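You operate a simulated robot arm through the tools that you are given. There is no shell and no other tool. Be economical: measure what you need, move in short steps, check, and stop when the job is done.

Carry out the task below with a simulated two-armed robot. There is one attempt and no reset: what you move stays moved.

TASK
Peel the teal strip off the wiper rail, rub the gum away and stick it back.
Fine: hold the rail to peel and to rub; lay the strip on the bench meanwhile; white rag back. Set down upright: teal strip. What is to be rubbed or washed off counts as gone when no trace of it is left.

Only the result counts: the job must be done as asked and must still hold three seconds after the hand-in. Knocking over, shifting, dropping, spilling or breaking anything else fails it.

THE ROBOT
Two 6-joint arms with two-finger parallel grippers on one trunk, on a base that drives. Base frame: it is fixed to the floor where the robot stands at the start and does not move with it; the origin is under the middle of the robot, x ahead of it, y to its left, z up. Readings come in m, rad, newtons and seconds.
The left shoulder is at the start at [0.06, 0.187, 1.172], the right one opposite. With the tool pointing down near the work surface each hand reaches from about 0.26 to 0.62 m from the robot's upright axis, wherever it stands, measured 20 degrees to its own side. Places, roughly: bed of the wiper rail [0.5, 0, 0.9]; top of the teal bench [0.6, 0.1, 0.9]. Payload 1.57 kg a hand.
The TCP of each hand is the grasp point between the finger pads, 0.03 m short of the fingertips. In the tool frame z runs along the fingers and y along their closing line. Largest opening 0.11 m; finger width 0.024, thickness 0.012; the body of the gripper, 0.048 by 0.112 m, starts 0.078 m behind the TCP.
Orientation is that of the tool frame in the base frame, as [roll, pitch, yaw] about the fixed x, y, z axes, in that order (R = Rz(yaw) Ry(pitch) Rx(roll)). With the fingers straight down and closing along the base's y, the tool's x points along the base's -x, its y along +y and its z along -z.

THE INTERFACE
- The arms move only by the tool send_rows. It takes "left_increments", "right_increments" or both (then of equal length, played together; a hand with none holds still); each is a list of rows, each a list of 6 numbers: the shift along the base's x, y, z in units of 30 mm (1.0 is 30 mm), then the turn, a rotation vector about the base's x, y, z in units of 5 degrees (1.0 is 5 degrees). In form: [[x, y, z, ax, ay, az], ...]. A call has 1 to 12 rows; each row shifts and turns the commanded pose from where the row before left it. "left_hand" and "right_hand" are, for a hand that has rows, the opening in per cent of the stroke, from 0 (shut) to 100 (fully open), set as the call begins (left out, the last holds). A call with a number of a shift or a turn outside -1 to 1 is refused whole. Rows are played at 5 a second. More than 0.05 m and 0.15 rad between two rows, or a gripper value outside its range, and nothing of the call is played. A pose out of reach is approached as far as the arm can. The call stops where the force on the tool passes 40 N (or 10 N more than at its start, if that is more) or the arm is blocked; 0.2 s more then pass. The fingers move at their own pace (about 0.153 m/s each) and stop on an object; they squeeze with about 32 N. The grip force told is the motor's: it shows also when the fingers shut on nothing. Time passes only in rows, and 0.2 s behind the last, so rows that do not move let the fingers close. It gives the time, the measured TCP pose, the force on the tool (base axes), the opening and the grip force at its end, in the units of the frame above (readings bear some noise), with the torque about the TCP (base axes, N m) and any sound that the robot's microphone picked up, and new pictures: "show" is both (left out), scene, wrist or none (wrist: the cameras of the hands that moved).
- Cameras (640 x 400 px; columns grow to the right, rows downward): "scene" is now at [0.0147, 0.0117, 1.7097]; the picture's right is [-0.04, -1.00, 0.00], its down [-0.76, 0.03, -0.65] and it looks along [0.65, -0.03, -0.76] (base axes); focal length 265 px, centre (320, 200). "left" rides on the left gripper at [0.07, -0.016, -0.141] in its tool frame; the picture's right is [0.23, 0.97, 0.00], its down [-0.85, 0.20, -0.48] and it looks along [-0.47, 0.11, 0.88] (tool axes); focal length 222 px, centre (320, 200). "right" rides on the right gripper at [0.07, 0.016, -0.141] in its tool frame; the picture's right is [-0.23, 0.97, 0.00], its down [-0.86, -0.20, -0.48] and it looks along [-0.47, -0.11, 0.88] (tool axes); focal length 222 px, centre (320, 200). There is no depth. A picture from a camera that has moved, and an enlarged one, comes with that camera's place and axes in the base frame and with its lens. The place of the scene camera against the robot may be out by one fixed shift of up to 0.025 m in any direction.
- raise_lower(by): slides the trunk up (or, below 0, down) by that many m; the arms and the scene camera ride with it, the base frame stays. It gives what a move gives, with no picture.
- base_move(legs): drives the robot by 1 to 6 legs, each [ahead, left, turn to the left] in m, m and rad, along the robot's own axes; the way and the turn of a leg run together, so that a leg with both is an arc; at most 1.5 m and 3.142 rad a leg. The arms and the cameras ride along, it lands a little off, and it stops where it bumps. It gives what a move gives, and a new picture of the scene camera.
- pan_tilt(pan, tilt): turns the head with the scene camera to pan (to the left, within 1.501 rad either way) and tilt (down, from -0.506 to 1.204), counted from straight ahead of the robot. It gives what a move gives, and a new picture of the scene camera.
- inspect(camera, box): a new picture of the part [left, top, right, bottom] of that camera's present view, enlarged. The clock stands still meanwhile.
- close_job(): hands the job in; it is judged then, once.

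Work in short steps. Places have to be worked out from the pictures, the camera data and where the tool is seen: move nearer, look again, correct. Check each grasp and each placing, and mend what went wrong. You have 120 turns and 260 pictures in all, those below and enlarged ones among them. Open the grippers and draw the arms clear of the work before you hand the job in, unless the task says otherwise; then end with one line.

The tools are called after "Emit:" as name(argument=value, ...) on one line, values as JSON. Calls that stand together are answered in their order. send_rows: Moves the arms, as the interface text tells. Its arguments: {"type":"object","properties":{"left_increments":{"type":"array"},"left_hand":{"type":"number"},"right_increments":{"type":"array"},"right_hand":{"type":"number"},"show":{"type":"string","enum":["both","scene","wrist","none"]}},"required":[]} The other tools are called the same way: raise_lower (by) slides the trunk up or down; base_move (legs) drives the base; pan_tilt (pan, tilt) turns the head that bears the scene camera; inspect (camera, box) takes an enlarged picture of a part of a camera's view; close_job () hands the job in.

At the start:

```text
time: 0.0
left_tool_pos: [0.4497, 0.1976, 1.1428]
left_ee_rot: [3.142, 0.0, 3.141]
left_force: [0.1, 0.0, 0.6]
left_moment: [0.0, -0.03, 0.01]
left_gripper_width: 0.1099
left_finger_force: 0.0
right_tool_pos: [0.4309, -0.1848, 1.1683]
right_ee_rot: [3.14, -0.001, 3.142]
right_force: [0.3, 0.4, -0.5]
right_moment: [0.03, 0.0, 0.01]
right_gripper_width: 0.11
right_finger_force: 0.0
trunk travel left (down, up): [-0.8, 0.19]
robot x, y, heading: [0.0027, 0.0018, 0.001]
head pan, tilt: [-0.044, 0.862]
```

scene: 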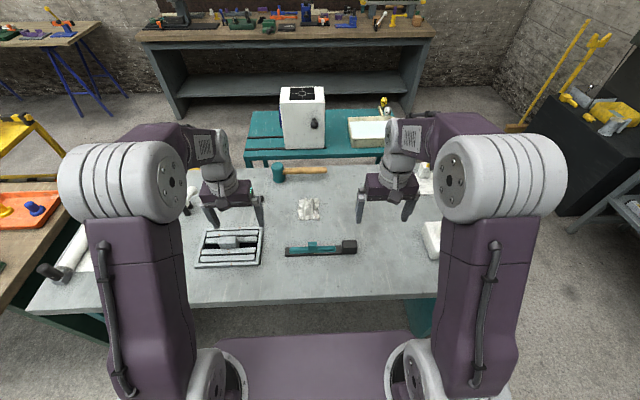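
right: 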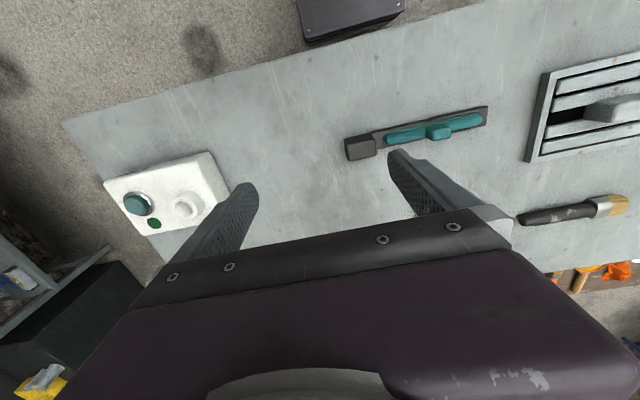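
left: 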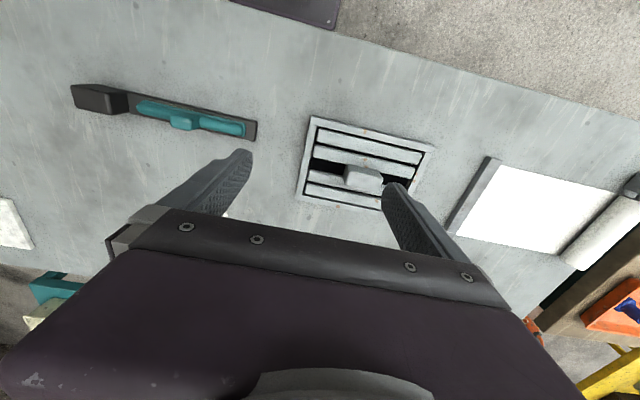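

The rail with the teal strip seems to lie near the table's front middle, and a white crumpled rag behind it. I enlarge these.

Emit:
inspect(camera="scene", box=[260, 180, 380, 270])

Emit:
inspect(camera="right", box=[320, 80, 520, 205])

Emit:
inspect(camera="left", box=[50, 60, 290, 210])

```text
4.44 times, centred on (320, 225) of scene
camera zoom: at [0.0147, 0.0117, 1.7097], right [-0.04, -1.0, 0.0], down [-0.76, 0.03, -0.65], along [0.65, -0.03, -0.76], focal length 1179 px, centre (320, 89)
```

zoom: 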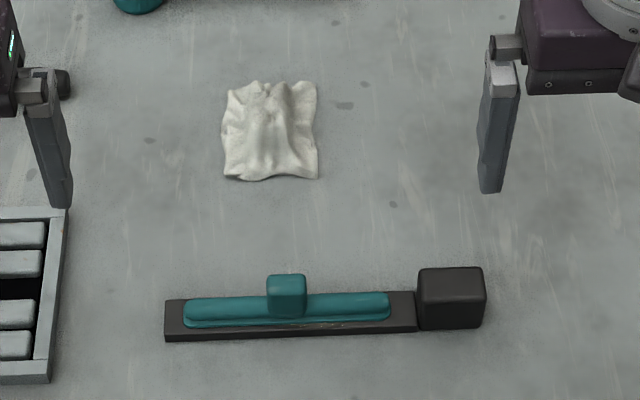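

```text
3.20 times, centred on (420, 142) of right
camera zoom: at [0.3615, -0.1663, 1.3079], right [0.23, 0.97, 0.0], down [0.86, -0.2, 0.48], along [0.47, -0.11, -0.88], focal length 711 px, centre (0, 384)
```

zoom: 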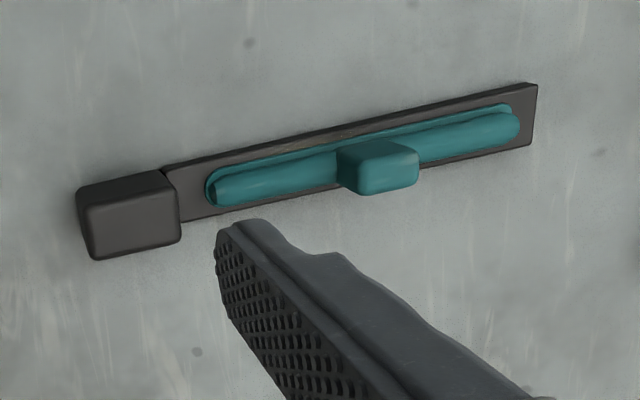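

```text
2.67 times, centred on (170, 135) of left
camera zoom: at [0.3807, 0.1813, 1.2819], right [-0.23, 0.97, 0.0], down [0.85, 0.2, 0.48], along [0.47, 0.11, -0.88], focal length 592 px, centre (720, 373)
```

zoom: 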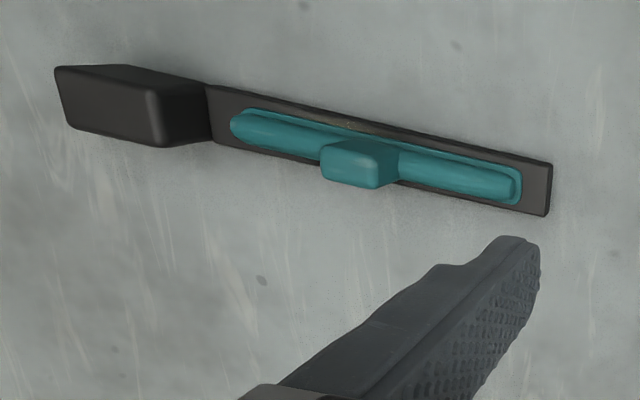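

The rail's dark block is about (0.48, -0.12) with its top at 0.94, and the strip's knob is near (0.482, 0.002) with its top at 0.947. The rag, near (0.66, 0.013), may be out of reach, so I tilt the head to see how much room the base has in front of the table.

Emit:
pan_tilt(pan=0, tilt=1.2)

```text
time: 0.8
left_tool_pos: [0.4497, 0.1979, 1.1414]
left_ee_rot: [-3.14, 0.0, 3.141]
left_force: [-0.2, -0.4, -0.1]
left_moment: [-0.02, -0.01, 0.0]
left_gripper_width: 0.1098
left_finger_force: 0.1
right_tool_pos: [0.4298, -0.1835, 1.1694]
right_ee_rot: [3.141, 0.0, 3.141]
right_force: [0.5, 0.1, 0.5]
right_moment: [-0.03, 0.02, 0.02]
right_gripper_width: 0.1099
right_finger_force: 0.1
trunk travel left (down, up): [-0.8, 0.19]
robot x, y, heading: [-0.0012, 0.0007, -0.002]
head pan, tilt: [0.0, 1.201]
camera scene: at [-0.0069, 0.0151, 1.687], right [0.0, -1.0, 0.0], down [-0.93, 0.0, -0.36], along [0.36, 0.0, -0.93], focal length 265 px, centre (320, 200)
```

scene: 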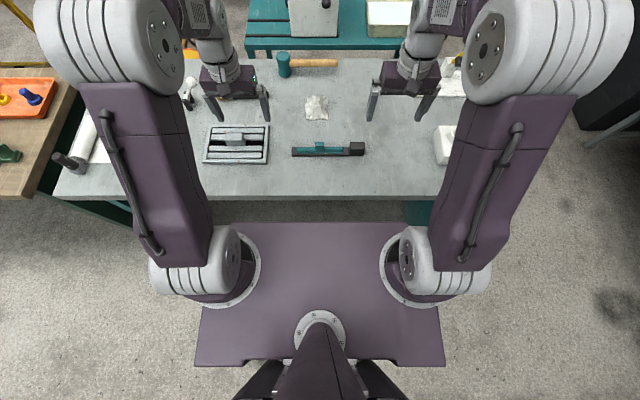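

There is a gap between the plate and the table edge at about x = 0.305. I drive 0.10 m ahead so that the rag and the rail are both in reach.

Emit:
base_move(legs=[[0.1, 0, 0]])

Emit:
pan_tilt(pan=0, tilt=1.0)

```text
time: 2.0
left_tool_pos: [0.547, 0.198, 1.1423]
left_ee_rot: [3.141, 0.002, -3.141]
left_force: [0.1, 0.7, -1.1]
left_moment: [-0.02, 0.0, 0.0]
left_gripper_width: 0.11
left_finger_force: 0.1
right_tool_pos: [0.5276, -0.1844, 1.1691]
right_ee_rot: [3.141, 0.002, 3.141]
right_force: [-0.1, 1.5, 0.1]
right_moment: [-0.01, -0.02, 0.01]
right_gripper_width: 0.1098
right_finger_force: 0.0
trunk travel left (down, up): [-0.8, 0.19]
robot x, y, heading: [0.1001, 0.0019, 0.002]
head pan, tilt: [0.0, 1.201]
camera scene: at [0.0886, 0.015, 1.6869], right [0.0, -1.0, 0.0], down [-0.93, 0.0, -0.36], along [0.36, 0.0, -0.93], focal length 265 px, centre (320, 200)
```

scene: 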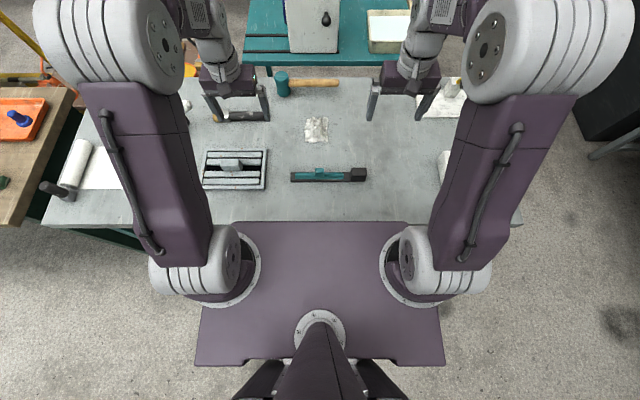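

```text
time: 2.7
left_tool_pos: [0.5496, 0.1981, 1.1415]
left_ee_rot: [-3.14, 0.0, 3.141]
left_force: [0.4, 0.6, -0.1]
left_moment: [-0.01, 0.01, -0.01]
left_gripper_width: 0.1102
left_finger_force: 0.2
right_tool_pos: [0.5304, -0.1844, 1.1674]
right_ee_rot: [-3.14, -0.003, 3.141]
right_force: [0.5, -0.1, -0.7]
right_moment: [0.01, 0.02, 0.01]
right_gripper_width: 0.11
right_finger_force: 0.1
trunk travel left (down, up): [-0.8, 0.19]
robot x, y, heading: [0.0989, 0.0013, 0.0]
head pan, tilt: [0.0, 1.0]
camera scene: at [0.1076, 0.015, 1.6994], right [0.0, -1.0, 0.0], down [-0.84, 0.0, -0.54], along [0.54, 0.0, -0.84], focal length 265 px, centre (320, 200)
```

scene: 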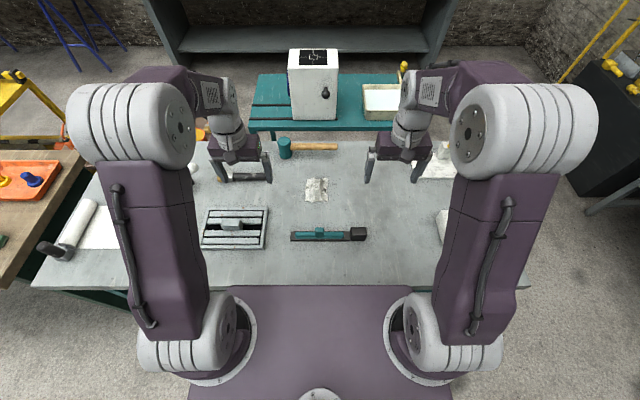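

Base moved without bumping. I turn both hands by 90° so the fingers close along x (cameras outward), bringing the right hand over the dark block.

Emit:
send_rows(right_increments=[[-0.14, 0.17, -0.2, 0, 0, 1], [-0.14, 0.17, -0.2, 0, 0, 1], [-0.14, 0.17, -0.2, 0, 0, 1], [-0.14, 0.17, -0.2, 0, 0, 1], [-0.14, 0.17, -0.2, 0, 0, 1], [-0.14, 0.17, -0.2, 0, 0, 1], [-0.14, 0.17, -0.2, 0, 0, 1], [-0.14, 0.17, -0.2, 0, 0, 1], [-0.14, 0.17, -0.2, 0, 0, 1]], left_increments=[[0, 0, 0, 0, 0, -1], [0, 0, 0, 0, 0, -1], [0, 0, 0, 0, 0, -1], [0, 0, 0, 0, 0, -1], [0, 0, 0, 0, 0, -1], [0, 0, 0, 0, 0, -1], [0, 0, 0, 0, 0, -1], [0, 0, 0, 0, 0, -1], [0, 0, 0, 0, 0, -1]], show="none")

Emit:
send_rows(right_increments=[[-0.05, 0.06, -0.2, 0, 0, 1], [-0.05, 0.06, -0.2, 0, 0, 1], [-0.05, 0.06, -0.2, 0, 0, 1], [-0.05, 0.06, -0.2, 0, 0, 1], [-0.05, 0.06, -0.2, 0, 0, 1], [-0.05, 0.06, -0.2, 0, 0, 1], [-0.05, 0.06, -0.2, 0, 0, 1], [-0.05, 0.06, -0.2, 0, 0, 1], [-0.05, 0.06, -0.2, 0, 0, 1]], left_increments=[[0, 0, 0, 0, 0, -1], [0, 0, 0, 0, 0, -1], [0, 0, 0, 0, 0, -1], [0, 0, 0, 0, 0, -1], [0, 0, 0, 0, 0, -1], [0, 0, 0, 0, 0, -1], [0, 0, 0, 0, 0, -1], [0, 0, 0, 0, 0, -1], [0, 0, 0, 0, 0, -1]])

```text
time: 4.7
left_tool_pos: [0.55, 0.1991, 1.1414]
left_ee_rot: [-3.14, 0.001, 2.354]
left_force: [-0.4, -0.3, 0.1]
left_moment: [0.02, -0.02, 0.04]
left_gripper_width: 0.1098
left_finger_force: 0.0
right_tool_pos: [0.4916, -0.138, 1.1148]
right_ee_rot: [-3.141, 0.0, -2.355]
right_force: [0.5, -0.6, 0.0]
right_moment: [0.01, 0.01, 0.0]
right_gripper_width: 0.1099
right_finger_force: 0.0
trunk travel left (down, up): [-0.8, 0.19]
robot x, y, heading: [0.0997, -0.0002, -0.003]
head pan, tilt: [0.0, 1.0]
```

```text
time: 6.7
left_tool_pos: [0.5483, 0.1976, 1.1425]
left_ee_rot: [3.142, 0.0, 1.568]
left_force: [0.8, -0.5, 0.5]
left_moment: [0.0, 0.02, 0.0]
left_gripper_width: 0.1103
left_finger_force: 0.0
right_tool_pos: [0.4772, -0.1221, 1.0613]
right_ee_rot: [-3.141, 0.001, -1.57]
right_force: [0.7, -0.2, 0.8]
right_moment: [0.0, -0.03, -0.01]
right_gripper_width: 0.1102
right_finger_force: 0.0
trunk travel left (down, up): [-0.8, 0.19]
robot x, y, heading: [0.0977, -0.001, -0.002]
head pan, tilt: [0.0, 1.0]
camera scene: at [0.1059, 0.0151, 1.6995], right [0.0, -1.0, 0.0], down [-0.84, 0.0, -0.54], along [0.54, 0.0, -0.84], focal length 265 px, centre (320, 200)
camera right: at [0.4628, -0.1903, 1.1995], right [-0.97, 0.23, 0.0], down [0.2, 0.86, 0.48], along [0.11, 0.47, -0.88], focal length 222 px, centre (320, 200)
camera left: at [0.5334, 0.267, 1.2827], right [0.97, 0.22, 0.0], down [0.2, -0.86, 0.48], along [0.11, -0.47, -0.88], focal length 222 px, centre (320, 200)
```

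scene: 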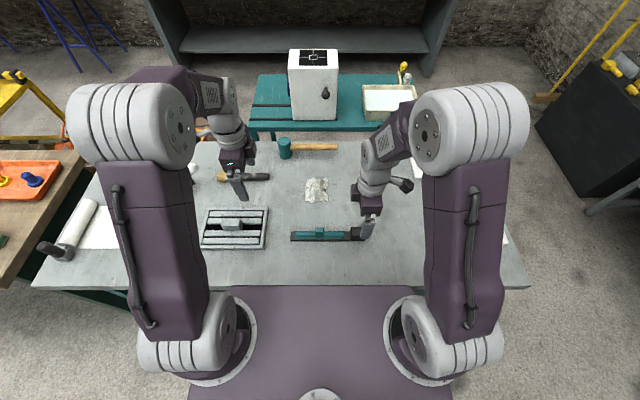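
right: 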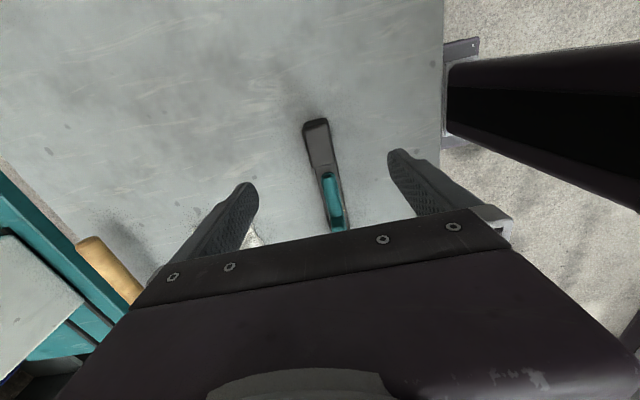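
left: 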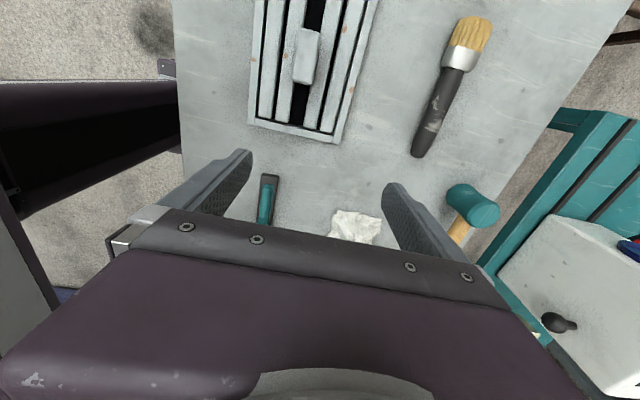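

The block seems nearly beneath the right hand (a point below the TCP at block-top height projects to about (321,147)). I enlarge to check.

Emit:
inspect(camera="right", box=[270, 100, 400, 240])

```text
2.86 times, centred on (335, 170) of right
camera zoom: at [0.4628, -0.1903, 1.1995], right [-0.97, 0.23, 0.0], down [0.2, 0.86, 0.48], along [0.11, 0.47, -0.88], focal length 635 px, centre (277, 286)
```

zoom: 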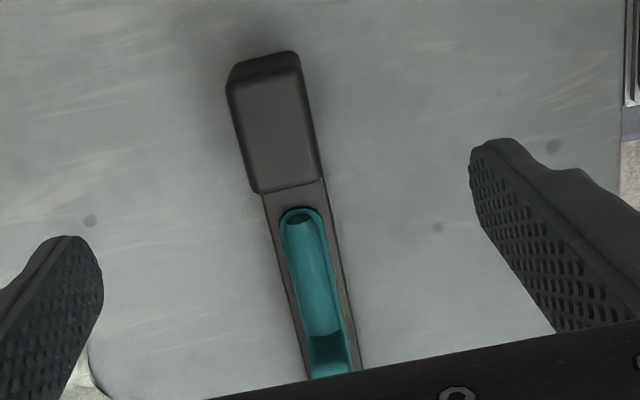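

Block centre computed at (0.479, -0.123), about 0.03 wide. I lower the right hand to TCP z ≈ 0.936 with open fingers.

Emit:
send_rows(right_increments=[[0.02, -0.03, -1, 0, 0, 0], [0.02, -0.03, -1, 0, 0, 0], [0.02, 0, -1, 0, 0, 0], [0, 0, -0.6, 0, 0, 0], [0, 0, -0.5, 0, 0, 0]], right_hand=60)

```text
time: 7.9
left_tool_pos: [0.5497, 0.1975, 1.142]
left_ee_rot: [-3.141, 0.0, 1.571]
left_force: [-1.1, 0.2, -0.5]
left_moment: [0.0, 0.02, 0.0]
left_gripper_width: 0.11
left_finger_force: 0.1
right_tool_pos: [0.4806, -0.1243, 0.9367]
right_ee_rot: [3.141, 0.001, -1.572]
right_force: [-0.8, -0.8, -0.5]
right_moment: [0.0, 0.0, 0.0]
right_gripper_width: 0.066
right_finger_force: 0.0
trunk travel left (down, up): [-0.8, 0.19]
robot x, y, heading: [0.0948, -0.0018, 0.001]
head pan, tilt: [0.0, 1.0]
camera scene: at [0.1062, 0.015, 1.6995], right [0.0, -1.0, 0.0], down [-0.84, 0.0, -0.54], along [0.54, 0.0, -0.84], focal length 265 px, centre (320, 200)
camera right: at [0.4641, -0.192, 1.0757], right [-0.97, 0.23, 0.0], down [0.2, 0.85, 0.48], along [0.11, 0.47, -0.88], focal length 222 px, centre (320, 200)
```

scene: 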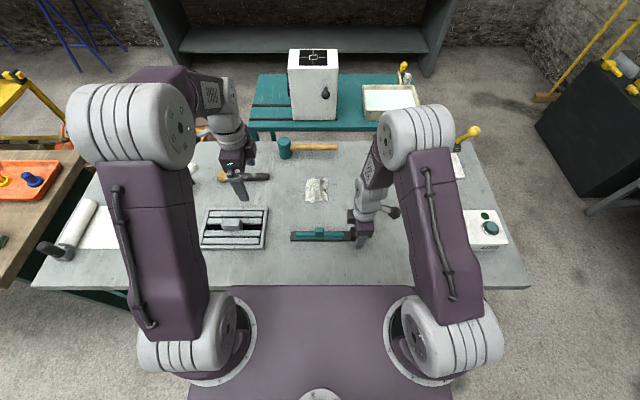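
right: 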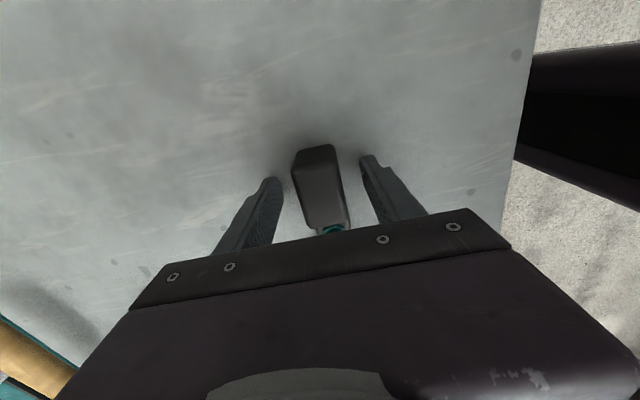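

The block sits centred between the fingers. I close the right hand, and meanwhile bring the left hand above the knob.

Emit:
send_rows(right_increments=[[0, 0, 0, 0, 0, 0], [0, 0, 0, 0, 0, 0], [0, 0, 0, 0, 0, 0], [0, 0, 0, 0, 0, 0], [0, 0, 0, 0, 0, 0], [0, 0, 0, 0, 0, 0], [0, 0, 0, 0, 0, 0], [0, 0, 0, 0, 0, 0]], left_increments=[[-0.28, -0.81, -0.45, 0, 0, 0], [-0.28, -0.81, -0.45, 0, 0, 0], [-0.28, -0.81, -0.45, 0, 0, 0], [-0.28, -0.81, -0.45, 0, 0, 0], [-0.28, -0.81, -0.45, 0, 0, 0], [-0.28, -0.81, -0.45, 0, 0, 0], [-0.28, -0.81, -0.45, 0, 0, 0], [-0.28, -0.81, -0.45, 0, 0, 0]], right_hand=0, left_hand=70)

Emit:
inspect(camera="left", box=[250, 80, 390, 240])

```text
time: 9.7
left_tool_pos: [0.4822, 0.0019, 1.0339]
left_ee_rot: [3.141, 0.0, 1.571]
left_force: [0.5, 0.1, 0.7]
left_moment: [0.01, 0.02, 0.01]
left_gripper_width: 0.0771
left_finger_force: 0.1
right_tool_pos: [0.481, -0.125, 0.9369]
right_ee_rot: [3.141, 0.0, -1.572]
right_force: [0.1, 1.3, 0.1]
right_moment: [-0.11, -0.01, -0.01]
right_gripper_width: 0.0317
right_finger_force: 31.6
trunk travel left (down, up): [-0.8, 0.19]
robot x, y, heading: [0.0977, -0.0034, -0.001]
head pan, tilt: [0.0, 1.0]
camera scene: at [0.106, 0.0137, 1.6995], right [0.0, -1.0, 0.0], down [-0.84, 0.0, -0.54], along [0.54, 0.0, -0.84], focal length 265 px, centre (320, 200)
camera right: at [0.4639, -0.1927, 1.0759], right [-0.97, 0.23, 0.0], down [0.2, 0.85, 0.48], along [0.11, 0.47, -0.88], focal length 222 px, centre (320, 200)
camera left: at [0.4666, 0.0714, 1.1729], right [0.97, 0.23, 0.0], down [0.2, -0.86, 0.48], along [0.11, -0.47, -0.88], focal length 222 px, centre (320, 200)
```

scene: 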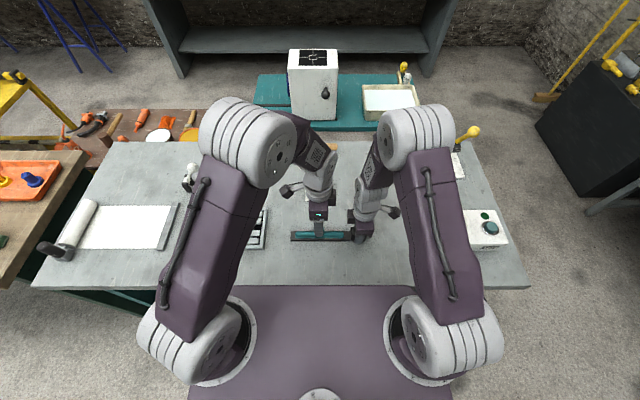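
right: 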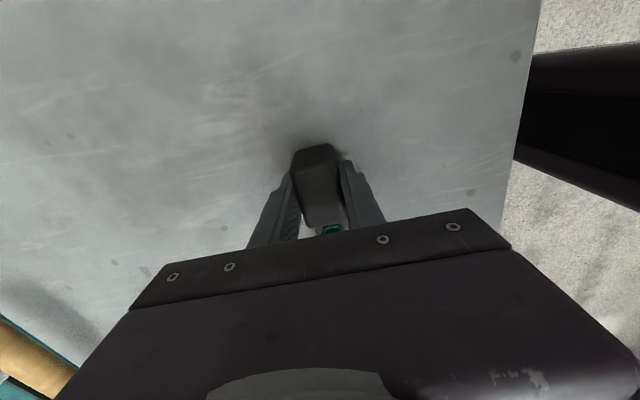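
left: 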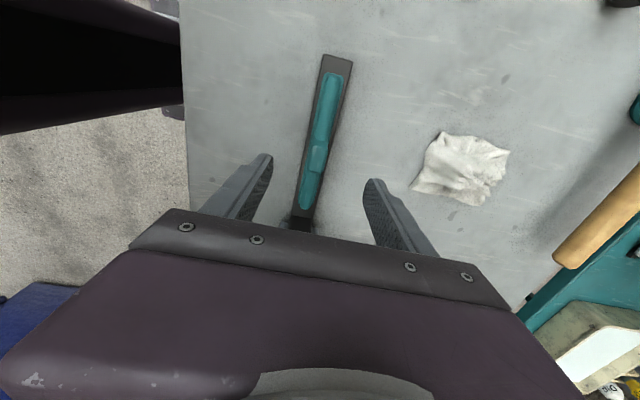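

```text
2.50 times, centred on (320, 160) of left
camera zoom: at [0.4666, 0.0714, 1.1729], right [0.97, 0.23, 0.0], down [0.2, -0.86, 0.48], along [0.11, -0.47, -0.88], focal length 555 px, centre (320, 300)
```

zoom: 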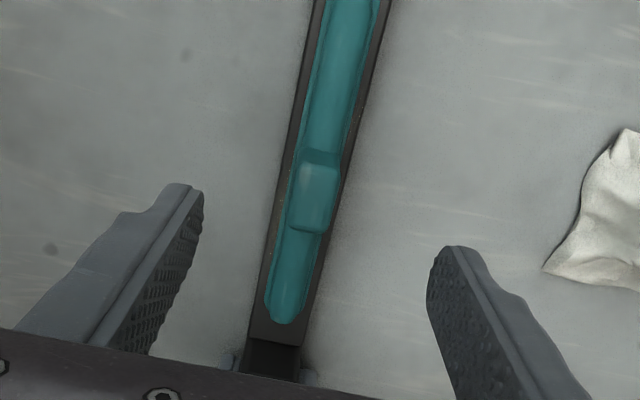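

Rail held (0.0317). The knob is at about (0.4816, -0.002). I lower the left hand to z ≈ 0.97, with fingers partly open, and look again.

Emit:
send_rows(left_increments=[[0, -0.1, -0.7, 0, 0, 0], [0, -0.05, -0.7, 0, 0, 0], [0, 0, -0.7, 0, 0, 0]], left_hand=45, show="none")

Emit:
inspect(camera="scene", box=[280, 200, 380, 260])

Emit:
inspect(camera="left", box=[250, 80, 390, 240])

```text
time: 10.5
left_tool_pos: [0.4828, -0.0005, 0.971]
left_ee_rot: [3.141, 0.001, 1.572]
left_force: [-0.2, 0.0, -0.5]
left_moment: [0.0, 0.03, 0.0]
left_gripper_width: 0.0494
left_finger_force: 0.0
right_tool_pos: [0.4803, -0.1226, 0.9354]
right_ee_rot: [-3.142, 0.0, -1.569]
right_force: [-0.2, -0.6, -1.0]
right_moment: [-0.15, 0.0, 0.01]
right_gripper_width: 0.0316
right_finger_force: 31.6
trunk travel left (down, up): [-0.8, 0.19]
robot x, y, heading: [0.0985, 0.0038, -0.006]
head pan, tilt: [0.0, 1.0]
```

```text
6.40 times, centred on (330, 230) of scene
camera zoom: at [0.1063, 0.0152, 1.6995], right [0.0, -1.0, 0.0], down [-0.84, 0.0, -0.54], along [0.54, 0.0, -0.84], focal length 1698 px, centre (256, 8)
```

zoom: 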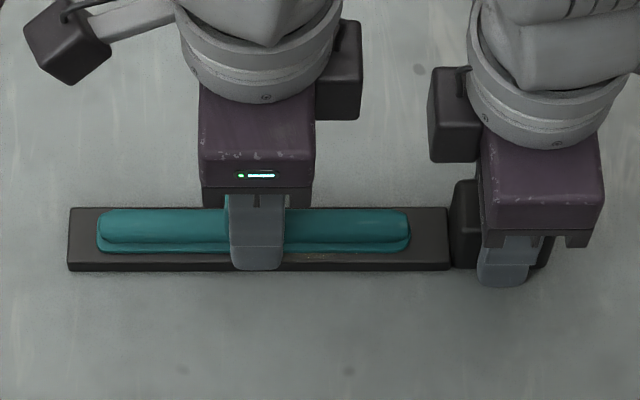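

```text
2.50 times, centred on (320, 160) of left
camera zoom: at [0.4672, 0.0686, 1.1114], right [0.97, 0.23, 0.0], down [0.2, -0.85, 0.48], along [0.11, -0.47, -0.88], focal length 555 px, centre (320, 300)
```

zoom: 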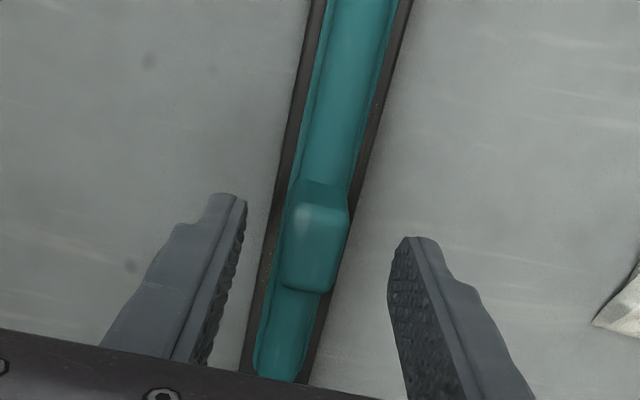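

The knob lies centred between the fingers. I lower 14 mm more (tips ~0.927) and close.

Emit:
send_rows(left_increments=[[0, 0, -0.25, 0, 0, 0], [0, 0, -0.2, 0, 0, 0], [0, 0, 0, 0, 0, 0]], show="none")

Emit:
send_rows(left_increments=[[0, 0, 0, 0, 0, 0], [0, 0, 0, 0, 0, 0], [0, 0, 0, 0, 0, 0]], left_hand=0, show="wrist")

Emit:
inspect(camera="scene", box=[280, 200, 380, 260])

```text
time: 11.3
left_tool_pos: [0.4822, 0.0004, 0.9571]
left_ee_rot: [-3.141, 0.0, 1.57]
left_force: [0.0, 0.3, -0.4]
left_moment: [0.02, 0.0, 0.01]
left_gripper_width: 0.0492
left_finger_force: 0.1
right_tool_pos: [0.4794, -0.1233, 0.9366]
right_ee_rot: [-3.141, 0.0, -1.571]
right_force: [0.3, 0.1, -1.3]
right_moment: [-0.13, -0.03, -0.01]
right_gripper_width: 0.0317
right_finger_force: 31.5
trunk travel left (down, up): [-0.8, 0.19]
robot x, y, heading: [0.0975, 0.0005, 0.0]
head pan, tilt: [0.0, 1.0]
```

```text
time: 12.1
left_tool_pos: [0.4833, -0.0013, 0.9566]
left_ee_rot: [-3.141, -0.001, 1.572]
left_force: [0.1, 0.4, 0.1]
left_moment: [-0.01, -0.02, -0.01]
left_gripper_width: 0.0176
left_finger_force: 31.7
right_tool_pos: [0.4792, -0.1231, 0.9357]
right_ee_rot: [-3.142, 0.0, -1.571]
right_force: [-0.7, 0.6, 0.3]
right_moment: [-0.12, 0.02, -0.02]
right_gripper_width: 0.0316
right_finger_force: 32.0
trunk travel left (down, up): [-0.8, 0.19]
robot x, y, heading: [0.1008, 0.0021, 0.0]
head pan, tilt: [0.0, 1.0]
camera left: at [0.4666, 0.0684, 1.0971], right [0.97, 0.23, 0.0], down [0.2, -0.86, 0.48], along [0.11, -0.47, -0.88], focal length 222 px, centre (320, 200)
```

left: 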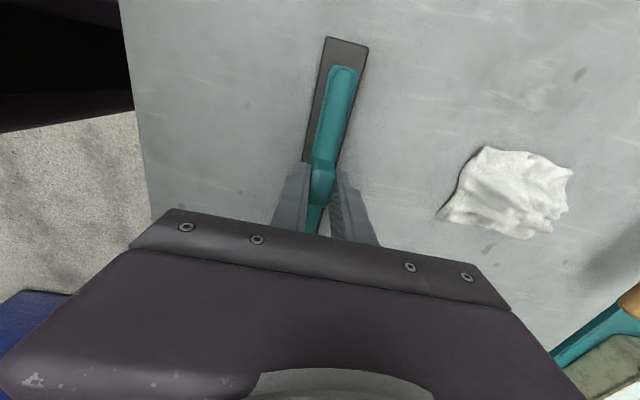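

```text
6.40 times, centred on (330, 230) of scene
camera zoom: at [0.106, 0.0149, 1.6995], right [0.0, -1.0, 0.0], down [-0.84, 0.0, -0.54], along [0.54, 0.0, -0.84], focal length 1698 px, centre (256, 8)
```

zoom: 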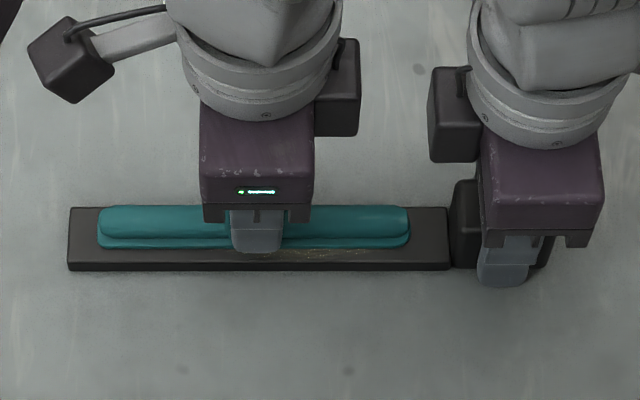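

Knob gripped (0.0176). I lift slowly 40 mm to peel.

Emit:
send_rows(left_increments=[[0, 0, 0.2, 0, 0, 0], [0, 0, 0.2, 0, 0, 0], [0, 0, 0.3, 0, 0, 0], [0, 0, 0.6, 0, 0, 0]], show="wrist")

Emit:
inspect(camera="scene", box=[280, 200, 380, 260])

```text
time: 13.1
left_tool_pos: [0.4809, -0.0023, 0.9971]
left_ee_rot: [-3.141, -0.002, 1.569]
left_force: [0.1, 0.6, -0.7]
left_moment: [0.01, -0.01, 0.0]
left_gripper_width: 0.0178
left_finger_force: 32.0
right_tool_pos: [0.4785, -0.1232, 0.9347]
right_ee_rot: [3.142, 0.001, -1.571]
right_force: [-0.2, 0.2, -0.8]
right_moment: [-0.1, 0.0, 0.02]
right_gripper_width: 0.0316
right_finger_force: 32.3
trunk travel left (down, up): [-0.8, 0.19]
robot x, y, heading: [0.098, -0.0012, 0.0]
head pan, tilt: [0.0, 1.0]
camera left: at [0.4651, 0.0673, 1.1372], right [0.97, 0.23, 0.0], down [0.2, -0.86, 0.48], along [0.11, -0.47, -0.88], focal length 222 px, centre (320, 200)
```

left: 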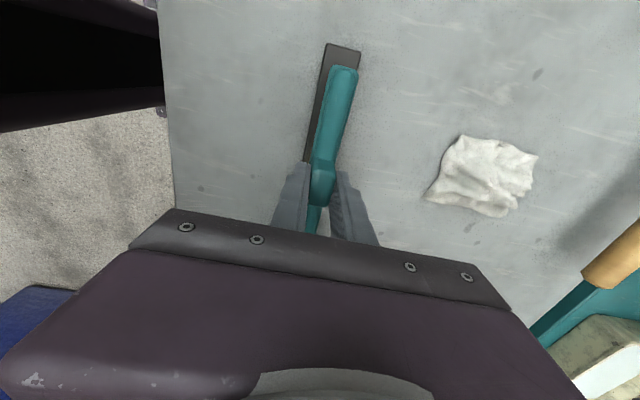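

```text
6.40 times, centred on (330, 230) of scene
camera zoom: at [0.1053, 0.015, 1.6995], right [0.0, -1.0, 0.0], down [-0.84, 0.0, -0.54], along [0.54, 0.0, -0.84], focal length 1698 px, centre (256, 8)
```

zoom: 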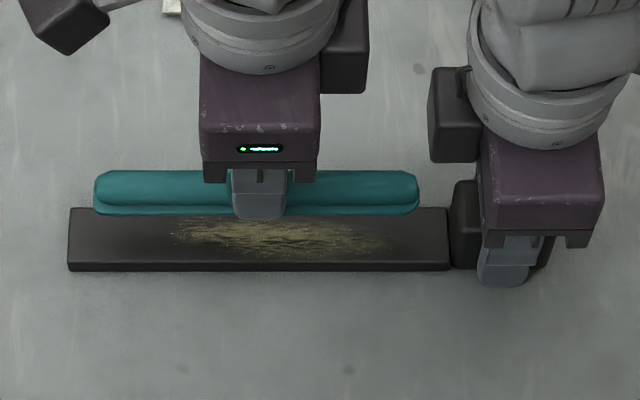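

The strip is peeled and the gum shows all along the rail. I carry the strip forward toward me to a clear spot at x ≈ 0.415 and lower it near the bench.

Emit:
send_rows(left_increments=[[0, 0.3, 0.3, 0, 0, 0], [-0.5, 0.17, 0, 0, 0, 0], [-0.8, 0, 0, 0, 0, 0], [-0.9, 0, 0, 0, 0, 0], [0, 0, -0.6, 0, 0, 0], [0, 0, -0.6, 0, 0, 0], [0, 0, -0.4, 0, 0, 0]], show="both")

Emit:
inspect(camera="scene", box=[270, 200, 390, 280])

```text
time: 14.7
left_tool_pos: [0.415, 0.0126, 0.9576]
left_ee_rot: [-3.14, 0.001, 1.571]
left_force: [1.0, -0.8, -0.8]
left_moment: [0.0, 0.04, 0.03]
left_gripper_width: 0.0178
left_finger_force: 31.4
right_tool_pos: [0.4798, -0.1229, 0.9376]
right_ee_rot: [-3.141, 0.001, -1.569]
right_force: [0.5, -0.9, 0.5]
right_moment: [-0.1, -0.02, -0.02]
right_gripper_width: 0.0314
right_finger_force: 32.0
trunk travel left (down, up): [-0.8, 0.19]
robot x, y, heading: [0.0982, 0.0004, 0.001]
head pan, tilt: [0.0, 1.0]
camera scene: at [0.106, 0.0149, 1.6995], right [0.0, -1.0, 0.0], down [-0.84, 0.0, -0.54], along [0.54, 0.0, -0.84], focal length 265 px, centre (320, 200)
camera left: at [0.3993, 0.0818, 1.0971], right [0.97, 0.23, 0.0], down [0.2, -0.86, 0.48], along [0.11, -0.47, -0.88], focal length 222 px, centre (320, 200)
```

scene: 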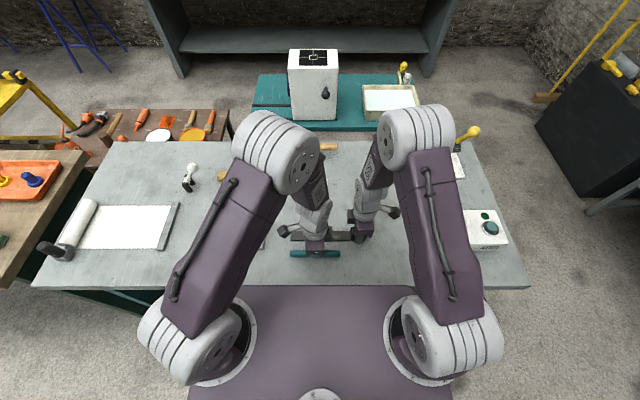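
left: 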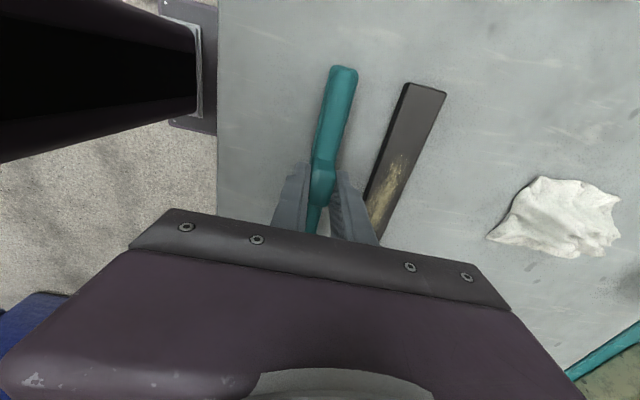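

```text
5.00 times, centred on (330, 240) of scene
camera zoom: at [0.106, 0.0149, 1.6995], right [0.0, -1.0, 0.0], down [-0.84, 0.0, -0.54], along [0.54, 0.0, -0.84], focal length 1326 px, centre (270, 0)
```

zoom: 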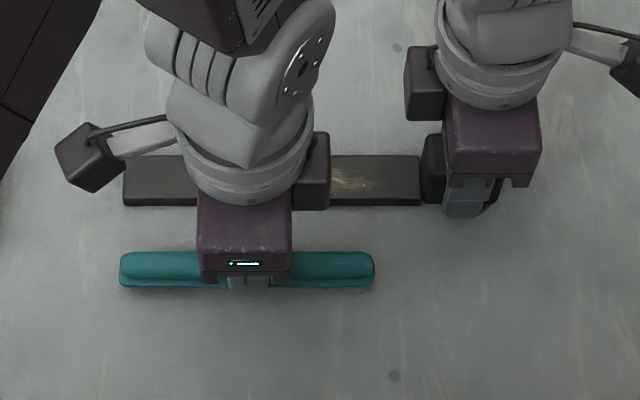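

I lower in small steps, watching the force for bench contact.

Emit:
send_rows(left_increments=[[0, 0, -0.1, 0, 0, 0], [0, 0, -0.1, 0, 0, 0], [0, 0, -0.1, 0, 0, 0], [0, 0, 0, 0, 0, 0]], show="none")

Emit:
inspect(camera="scene", box=[270, 200, 390, 280])

```text
time: 15.7
left_tool_pos: [0.416, 0.0122, 0.9477]
left_ee_rot: [3.141, -0.001, 1.569]
left_force: [0.9, -0.1, 0.3]
left_moment: [-0.02, 0.03, -0.01]
left_gripper_width: 0.018
left_finger_force: 31.9
right_tool_pos: [0.4801, -0.1241, 0.9368]
right_ee_rot: [-3.142, -0.001, -1.571]
right_force: [0.2, -0.5, -0.2]
right_moment: [-0.07, 0.0, 0.02]
right_gripper_width: 0.0317
right_finger_force: 32.2
trunk travel left (down, up): [-0.8, 0.19]
robot x, y, heading: [0.0993, 0.0019, 0.001]
head pan, tilt: [0.0, 1.0]
```

```text
5.00 times, centred on (330, 240) of scene
camera zoom: at [0.1058, 0.0149, 1.6995], right [0.0, -1.0, 0.0], down [-0.84, 0.0, -0.54], along [0.54, 0.0, -0.84], focal length 1326 px, centre (270, 0)
```

zoom: 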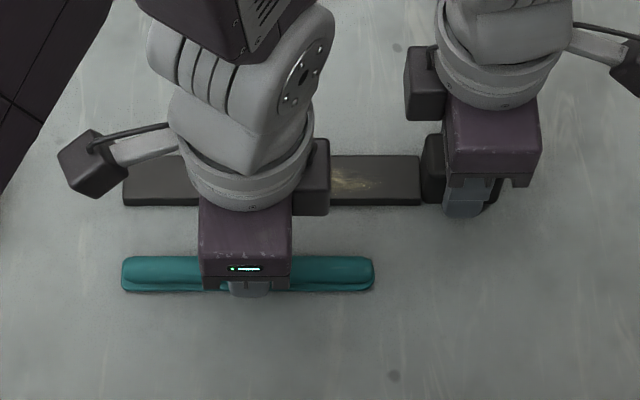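

No contact yet; I continue down in 1.5 mm steps.

Emit:
send_rows(left_increments=[[0, 0, -0.05, 0, 0, 0], [0, 0, -0.05, 0, 0, 0], [0, 0, 0, 0, 0, 0]], show="none")

```text
time: 16.5
left_tool_pos: [0.4156, 0.0122, 0.9451]
left_ee_rot: [3.141, 0.0, 1.571]
left_force: [-0.1, 0.9, 0.0]
left_moment: [0.02, -0.02, -0.03]
left_gripper_width: 0.0175
left_finger_force: 31.9
right_tool_pos: [0.4789, -0.1232, 0.9369]
right_ee_rot: [-3.141, 0.001, -1.569]
right_force: [0.0, -0.2, -0.1]
right_moment: [-0.06, 0.01, 0.0]
right_gripper_width: 0.0317
right_finger_force: 32.4
trunk travel left (down, up): [-0.8, 0.19]
robot x, y, heading: [0.1005, -0.0016, 0.004]
head pan, tilt: [0.0, 1.0]
```

Emit:
send_rows(left_increments=[[0, 0, -0.05, 0, 0, 0], [0, 0, -0.05, 0, 0, 0], [0, 0, 0, 0, 0, 0]], show="none")

```text
time: 17.3
left_tool_pos: [0.4141, 0.0121, 0.9445]
left_ee_rot: [3.136, 0.003, 1.571]
left_force: [4.5, 2.6, 40.9]
left_moment: [0.29, -0.08, 0.02]
left_gripper_width: 0.0176
left_finger_force: 31.5
right_tool_pos: [0.4784, -0.1233, 0.9371]
right_ee_rot: [-3.14, 0.001, -1.572]
right_force: [0.4, -0.6, 0.6]
right_moment: [-0.11, 0.02, 0.02]
right_gripper_width: 0.0316
right_finger_force: 32.2
trunk travel left (down, up): [-0.8, 0.19]
robot x, y, heading: [0.0966, 0.0003, -0.003]
head pan, tilt: [0.0, 1.0]
```

Contact at z ≈ 0.9445 (so the rail is ~12 mm thick). I ease off 1.5 mm and open slightly, then rise.

Emit:
send_rows(left_increments=[[0, 0, 0.05, 0, 0, 0], [0, 0, 0, 0, 0, 0]], show="none")

Emit:
send_rows(left_increments=[[0, 0, 0, 0, 0, 0], [0, 0, 0, 0, 0, 0], [0, 0, 0, 0, 0, 0], [0, 0, 0.5, 0, 0, 0], [0, 0, 1, 0, 0, 0], [0, 0, 1, 0, 0, 0], [0, 0, 1, 0, 0, 0]], left_hand=40, show="both")

```text
time: 17.9
left_tool_pos: [0.4152, 0.0124, 0.9433]
left_ee_rot: [3.139, 0.0, 1.568]
left_force: [3.7, -1.2, 24.9]
left_moment: [-0.33, -0.13, 0.0]
left_gripper_width: 0.0176
left_finger_force: 31.7
right_tool_pos: [0.4781, -0.124, 0.9366]
right_ee_rot: [3.14, 0.001, -1.57]
right_force: [0.5, -0.1, -0.1]
right_moment: [-0.11, -0.01, 0.03]
right_gripper_width: 0.0317
right_finger_force: 32.4
trunk travel left (down, up): [-0.8, 0.19]
robot x, y, heading: [0.0967, -0.0029, -0.005]
head pan, tilt: [0.0, 1.0]
```

```text
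time: 19.5
left_tool_pos: [0.4148, 0.0146, 1.0497]
left_ee_rot: [-3.141, 0.001, 1.571]
left_force: [-0.5, -0.8, 0.0]
left_moment: [0.0, -0.02, 0.01]
left_gripper_width: 0.0439
left_finger_force: 0.0
right_tool_pos: [0.4793, -0.1237, 0.9369]
right_ee_rot: [3.14, 0.0, -1.571]
right_force: [0.4, -0.6, 0.3]
right_moment: [-0.12, 0.02, 0.01]
right_gripper_width: 0.0315
right_finger_force: 32.4
trunk travel left (down, up): [-0.8, 0.19]
robot x, y, heading: [0.0957, 0.0011, -0.006]
head pan, tilt: [0.0, 1.0]
camera scene: at [0.1049, 0.0153, 1.6995], right [0.0, -1.0, 0.0], down [-0.84, 0.0, -0.54], along [0.54, 0.0, -0.84], focal length 265 px, centre (320, 200)
camera left: at [0.4, 0.0838, 1.1899], right [0.97, 0.23, 0.0], down [0.2, -0.86, 0.48], along [0.11, -0.47, -0.88], focal length 222 px, centre (320, 200)
```

scene: 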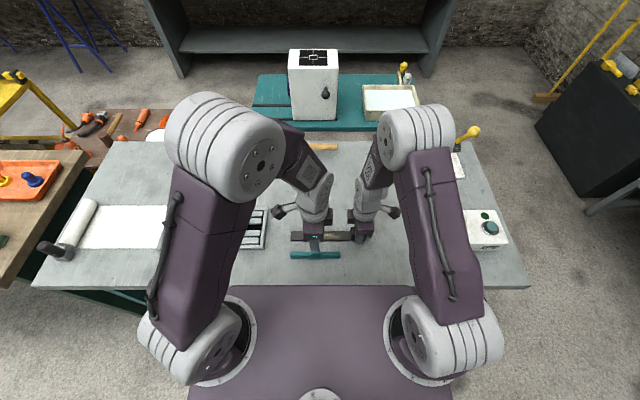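
left: 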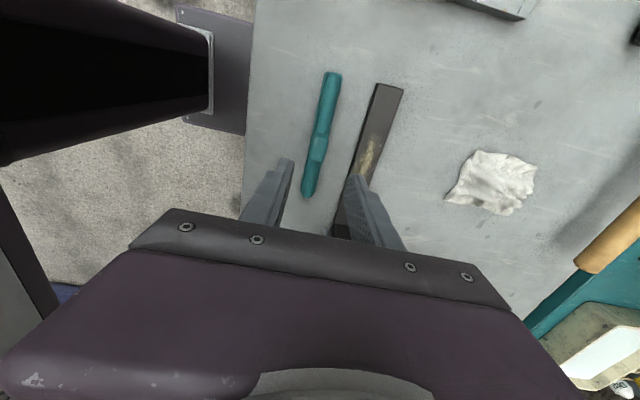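

The strip lies upright on the bench. The rag is near (0.66, 0.015); I move the left hand above it.

Emit:
send_rows(left_increments=[[1, 0, 0, 0, 0, 0], [1, 0, 0, 0, 0, 0], [1, 0, 0, 0, 0, 0], [1, 0, 0, 0, 0, 0], [1, 0, 0, 0, 0, 0], [1, 0, 0, 0, 0, 0], [1, 0, -0.3, 0, 0, 0], [1, 0, -0.3, 0, 0, 0]], left_hand=75)

Emit:
inspect(camera="left", box=[230, 80, 410, 240])

Emit:
inspect(camera="scene", box=[270, 160, 390, 280])

```text
time: 21.3
left_tool_pos: [0.6547, 0.014, 1.0304]
left_ee_rot: [-3.139, -0.001, 1.569]
left_force: [1.4, 0.0, 0.3]
left_moment: [0.03, 0.03, -0.01]
left_gripper_width: 0.0824
left_finger_force: 0.0
right_tool_pos: [0.481, -0.1226, 0.9353]
right_ee_rot: [-3.141, 0.001, -1.57]
right_force: [0.5, 0.1, -0.5]
right_moment: [-0.09, -0.01, -0.01]
right_gripper_width: 0.0319
right_finger_force: 32.5
trunk travel left (down, up): [-0.8, 0.19]
robot x, y, heading: [0.0964, 0.0045, 0.0]
head pan, tilt: [0.0, 1.0]
camera scene: at [0.1069, 0.015, 1.6996], right [0.0, -1.0, 0.0], down [-0.84, 0.0, -0.54], along [0.54, 0.0, -0.84], focal length 265 px, centre (320, 200)
camera left: at [0.6403, 0.0826, 1.1704], right [0.97, 0.23, 0.0], down [0.2, -0.86, 0.48], along [0.11, -0.47, -0.88], focal length 222 px, centre (320, 200)
```

scene: 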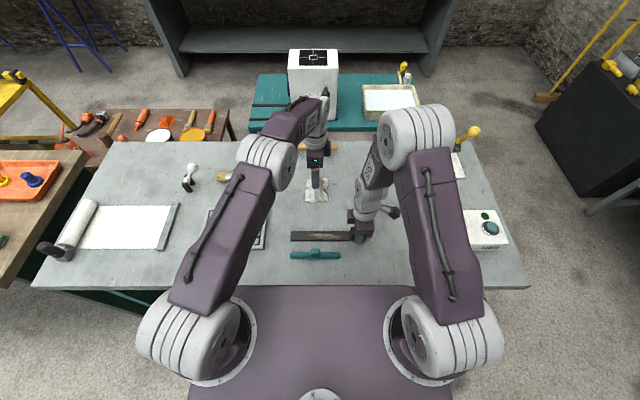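
left: 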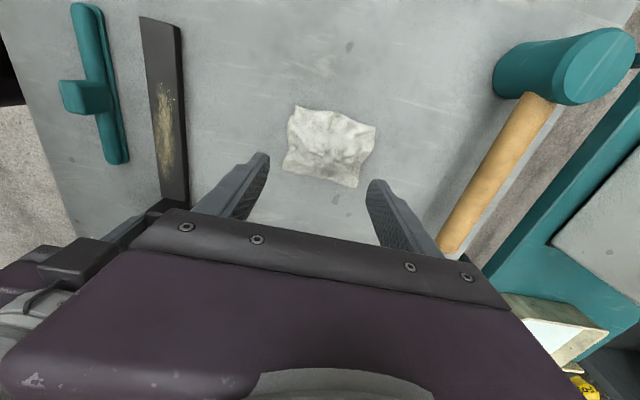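

```text
2.50 times, centred on (320, 160) of left
camera zoom: at [0.6403, 0.0826, 1.1704], right [0.97, 0.23, 0.0], down [0.2, -0.86, 0.48], along [0.11, -0.47, -0.88], focal length 555 px, centre (320, 300)
```

zoom: 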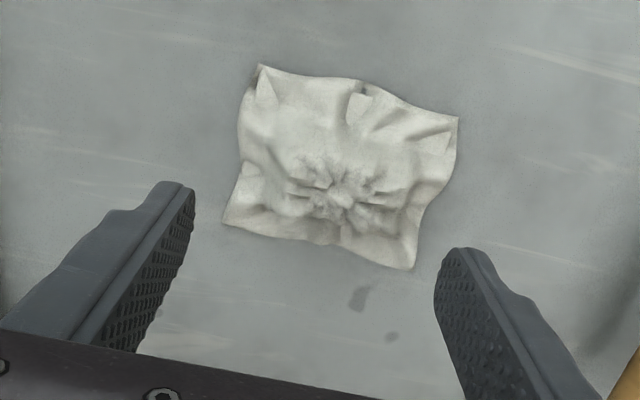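

```text
3.33 times, centred on (330, 220) of scene
camera zoom: at [0.1069, 0.015, 1.6996], right [0.0, -1.0, 0.0], down [-0.84, 0.0, -0.54], along [0.54, 0.0, -0.84], focal length 884 px, centre (287, 133)
```

zoom: 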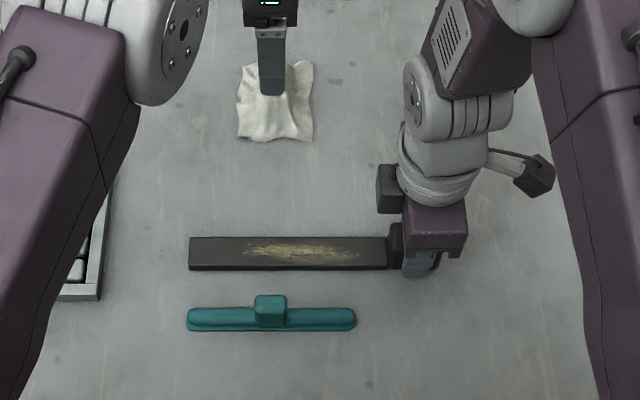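

The rag's bunched peak is at about (0.666, 0.011). I open fully, centre over it, and go down to z = 0.940.

Emit:
send_rows(left_increments=[[0.38, -0.1, -0.6, 0, 0, 0], [0, 0, -0.8, 0, 0, 0], [0, 0, -0.8, 0, 0, 0], [0, 0, -0.8, 0, 0, 0], [0, 0, 0, 0, 0, 0]], left_hand=100, show="wrist")

```text
time: 22.5
left_tool_pos: [0.664, 0.0099, 0.9403]
left_ee_rot: [-3.142, 0.001, 1.571]
left_force: [-0.1, 0.0, 0.3]
left_moment: [0.03, 0.0, -0.02]
left_gripper_width: 0.1101
left_finger_force: 0.0
left hand out of reach, approached as far as the arm can: row 4
right_tool_pos: [0.4802, -0.1238, 0.9371]
right_ee_rot: [-3.141, 0.0, -1.571]
right_force: [-0.4, 0.0, -0.1]
right_moment: [-0.06, -0.03, 0.01]
right_gripper_width: 0.0316
right_finger_force: 32.2
trunk travel left (down, up): [-0.8, 0.19]
robot x, y, heading: [0.1014, -0.0004, -0.001]
head pan, tilt: [0.0, 1.0]
camera left: at [0.6477, 0.08, 1.0816], right [0.97, 0.23, 0.0], down [0.2, -0.86, 0.48], along [0.11, -0.47, -0.88], focal length 222 px, centre (320, 200)
```

left: 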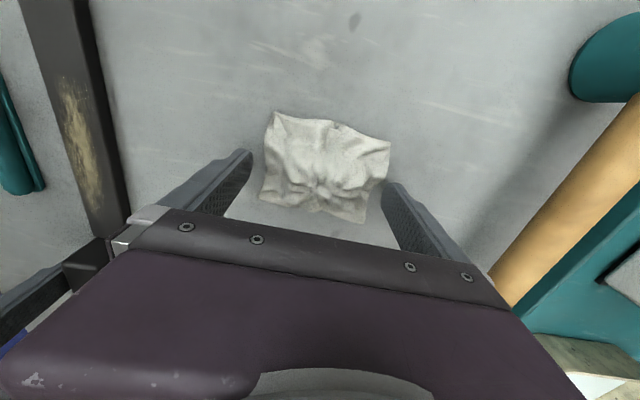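

The rag sits between the fingers; I close on it.

Emit:
send_rows(left_increments=[[0, 0, 0, 0, 0, 0], [0, 0, 0, 0, 0, 0], [0, 0, 0, 0, 0, 0], [0, 0, 0, 0, 0, 0]], left_hand=0, show="wrist")

```text
time: 23.5
left_tool_pos: [0.6636, 0.0106, 0.9411]
left_ee_rot: [-3.141, 0.0, 1.57]
left_force: [0.5, -0.1, 0.2]
left_moment: [0.02, -0.02, -0.03]
left_gripper_width: 0.0571
left_finger_force: 32.5
right_tool_pos: [0.4794, -0.124, 0.9366]
right_ee_rot: [3.141, 0.0, -1.569]
right_force: [-0.2, -0.1, 0.3]
right_moment: [-0.11, 0.01, 0.01]
right_gripper_width: 0.0314
right_finger_force: 31.7
trunk travel left (down, up): [-0.8, 0.19]
robot x, y, heading: [0.0989, 0.0011, -0.003]
head pan, tilt: [0.0, 1.0]
camera left: at [0.6479, 0.0801, 1.0817], right [0.97, 0.23, 0.0], down [0.2, -0.86, 0.48], along [0.11, -0.47, -0.88], focal length 222 px, centre (320, 200)
```

left: 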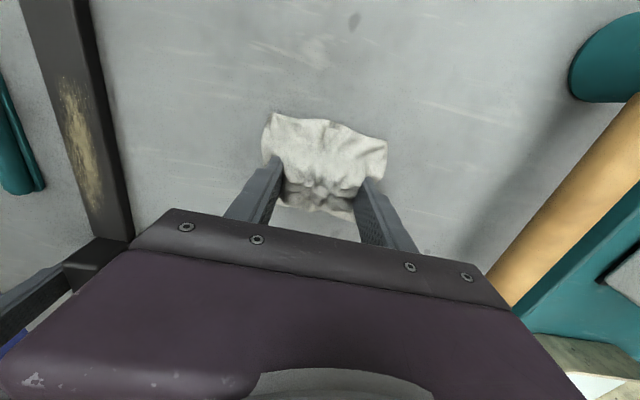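

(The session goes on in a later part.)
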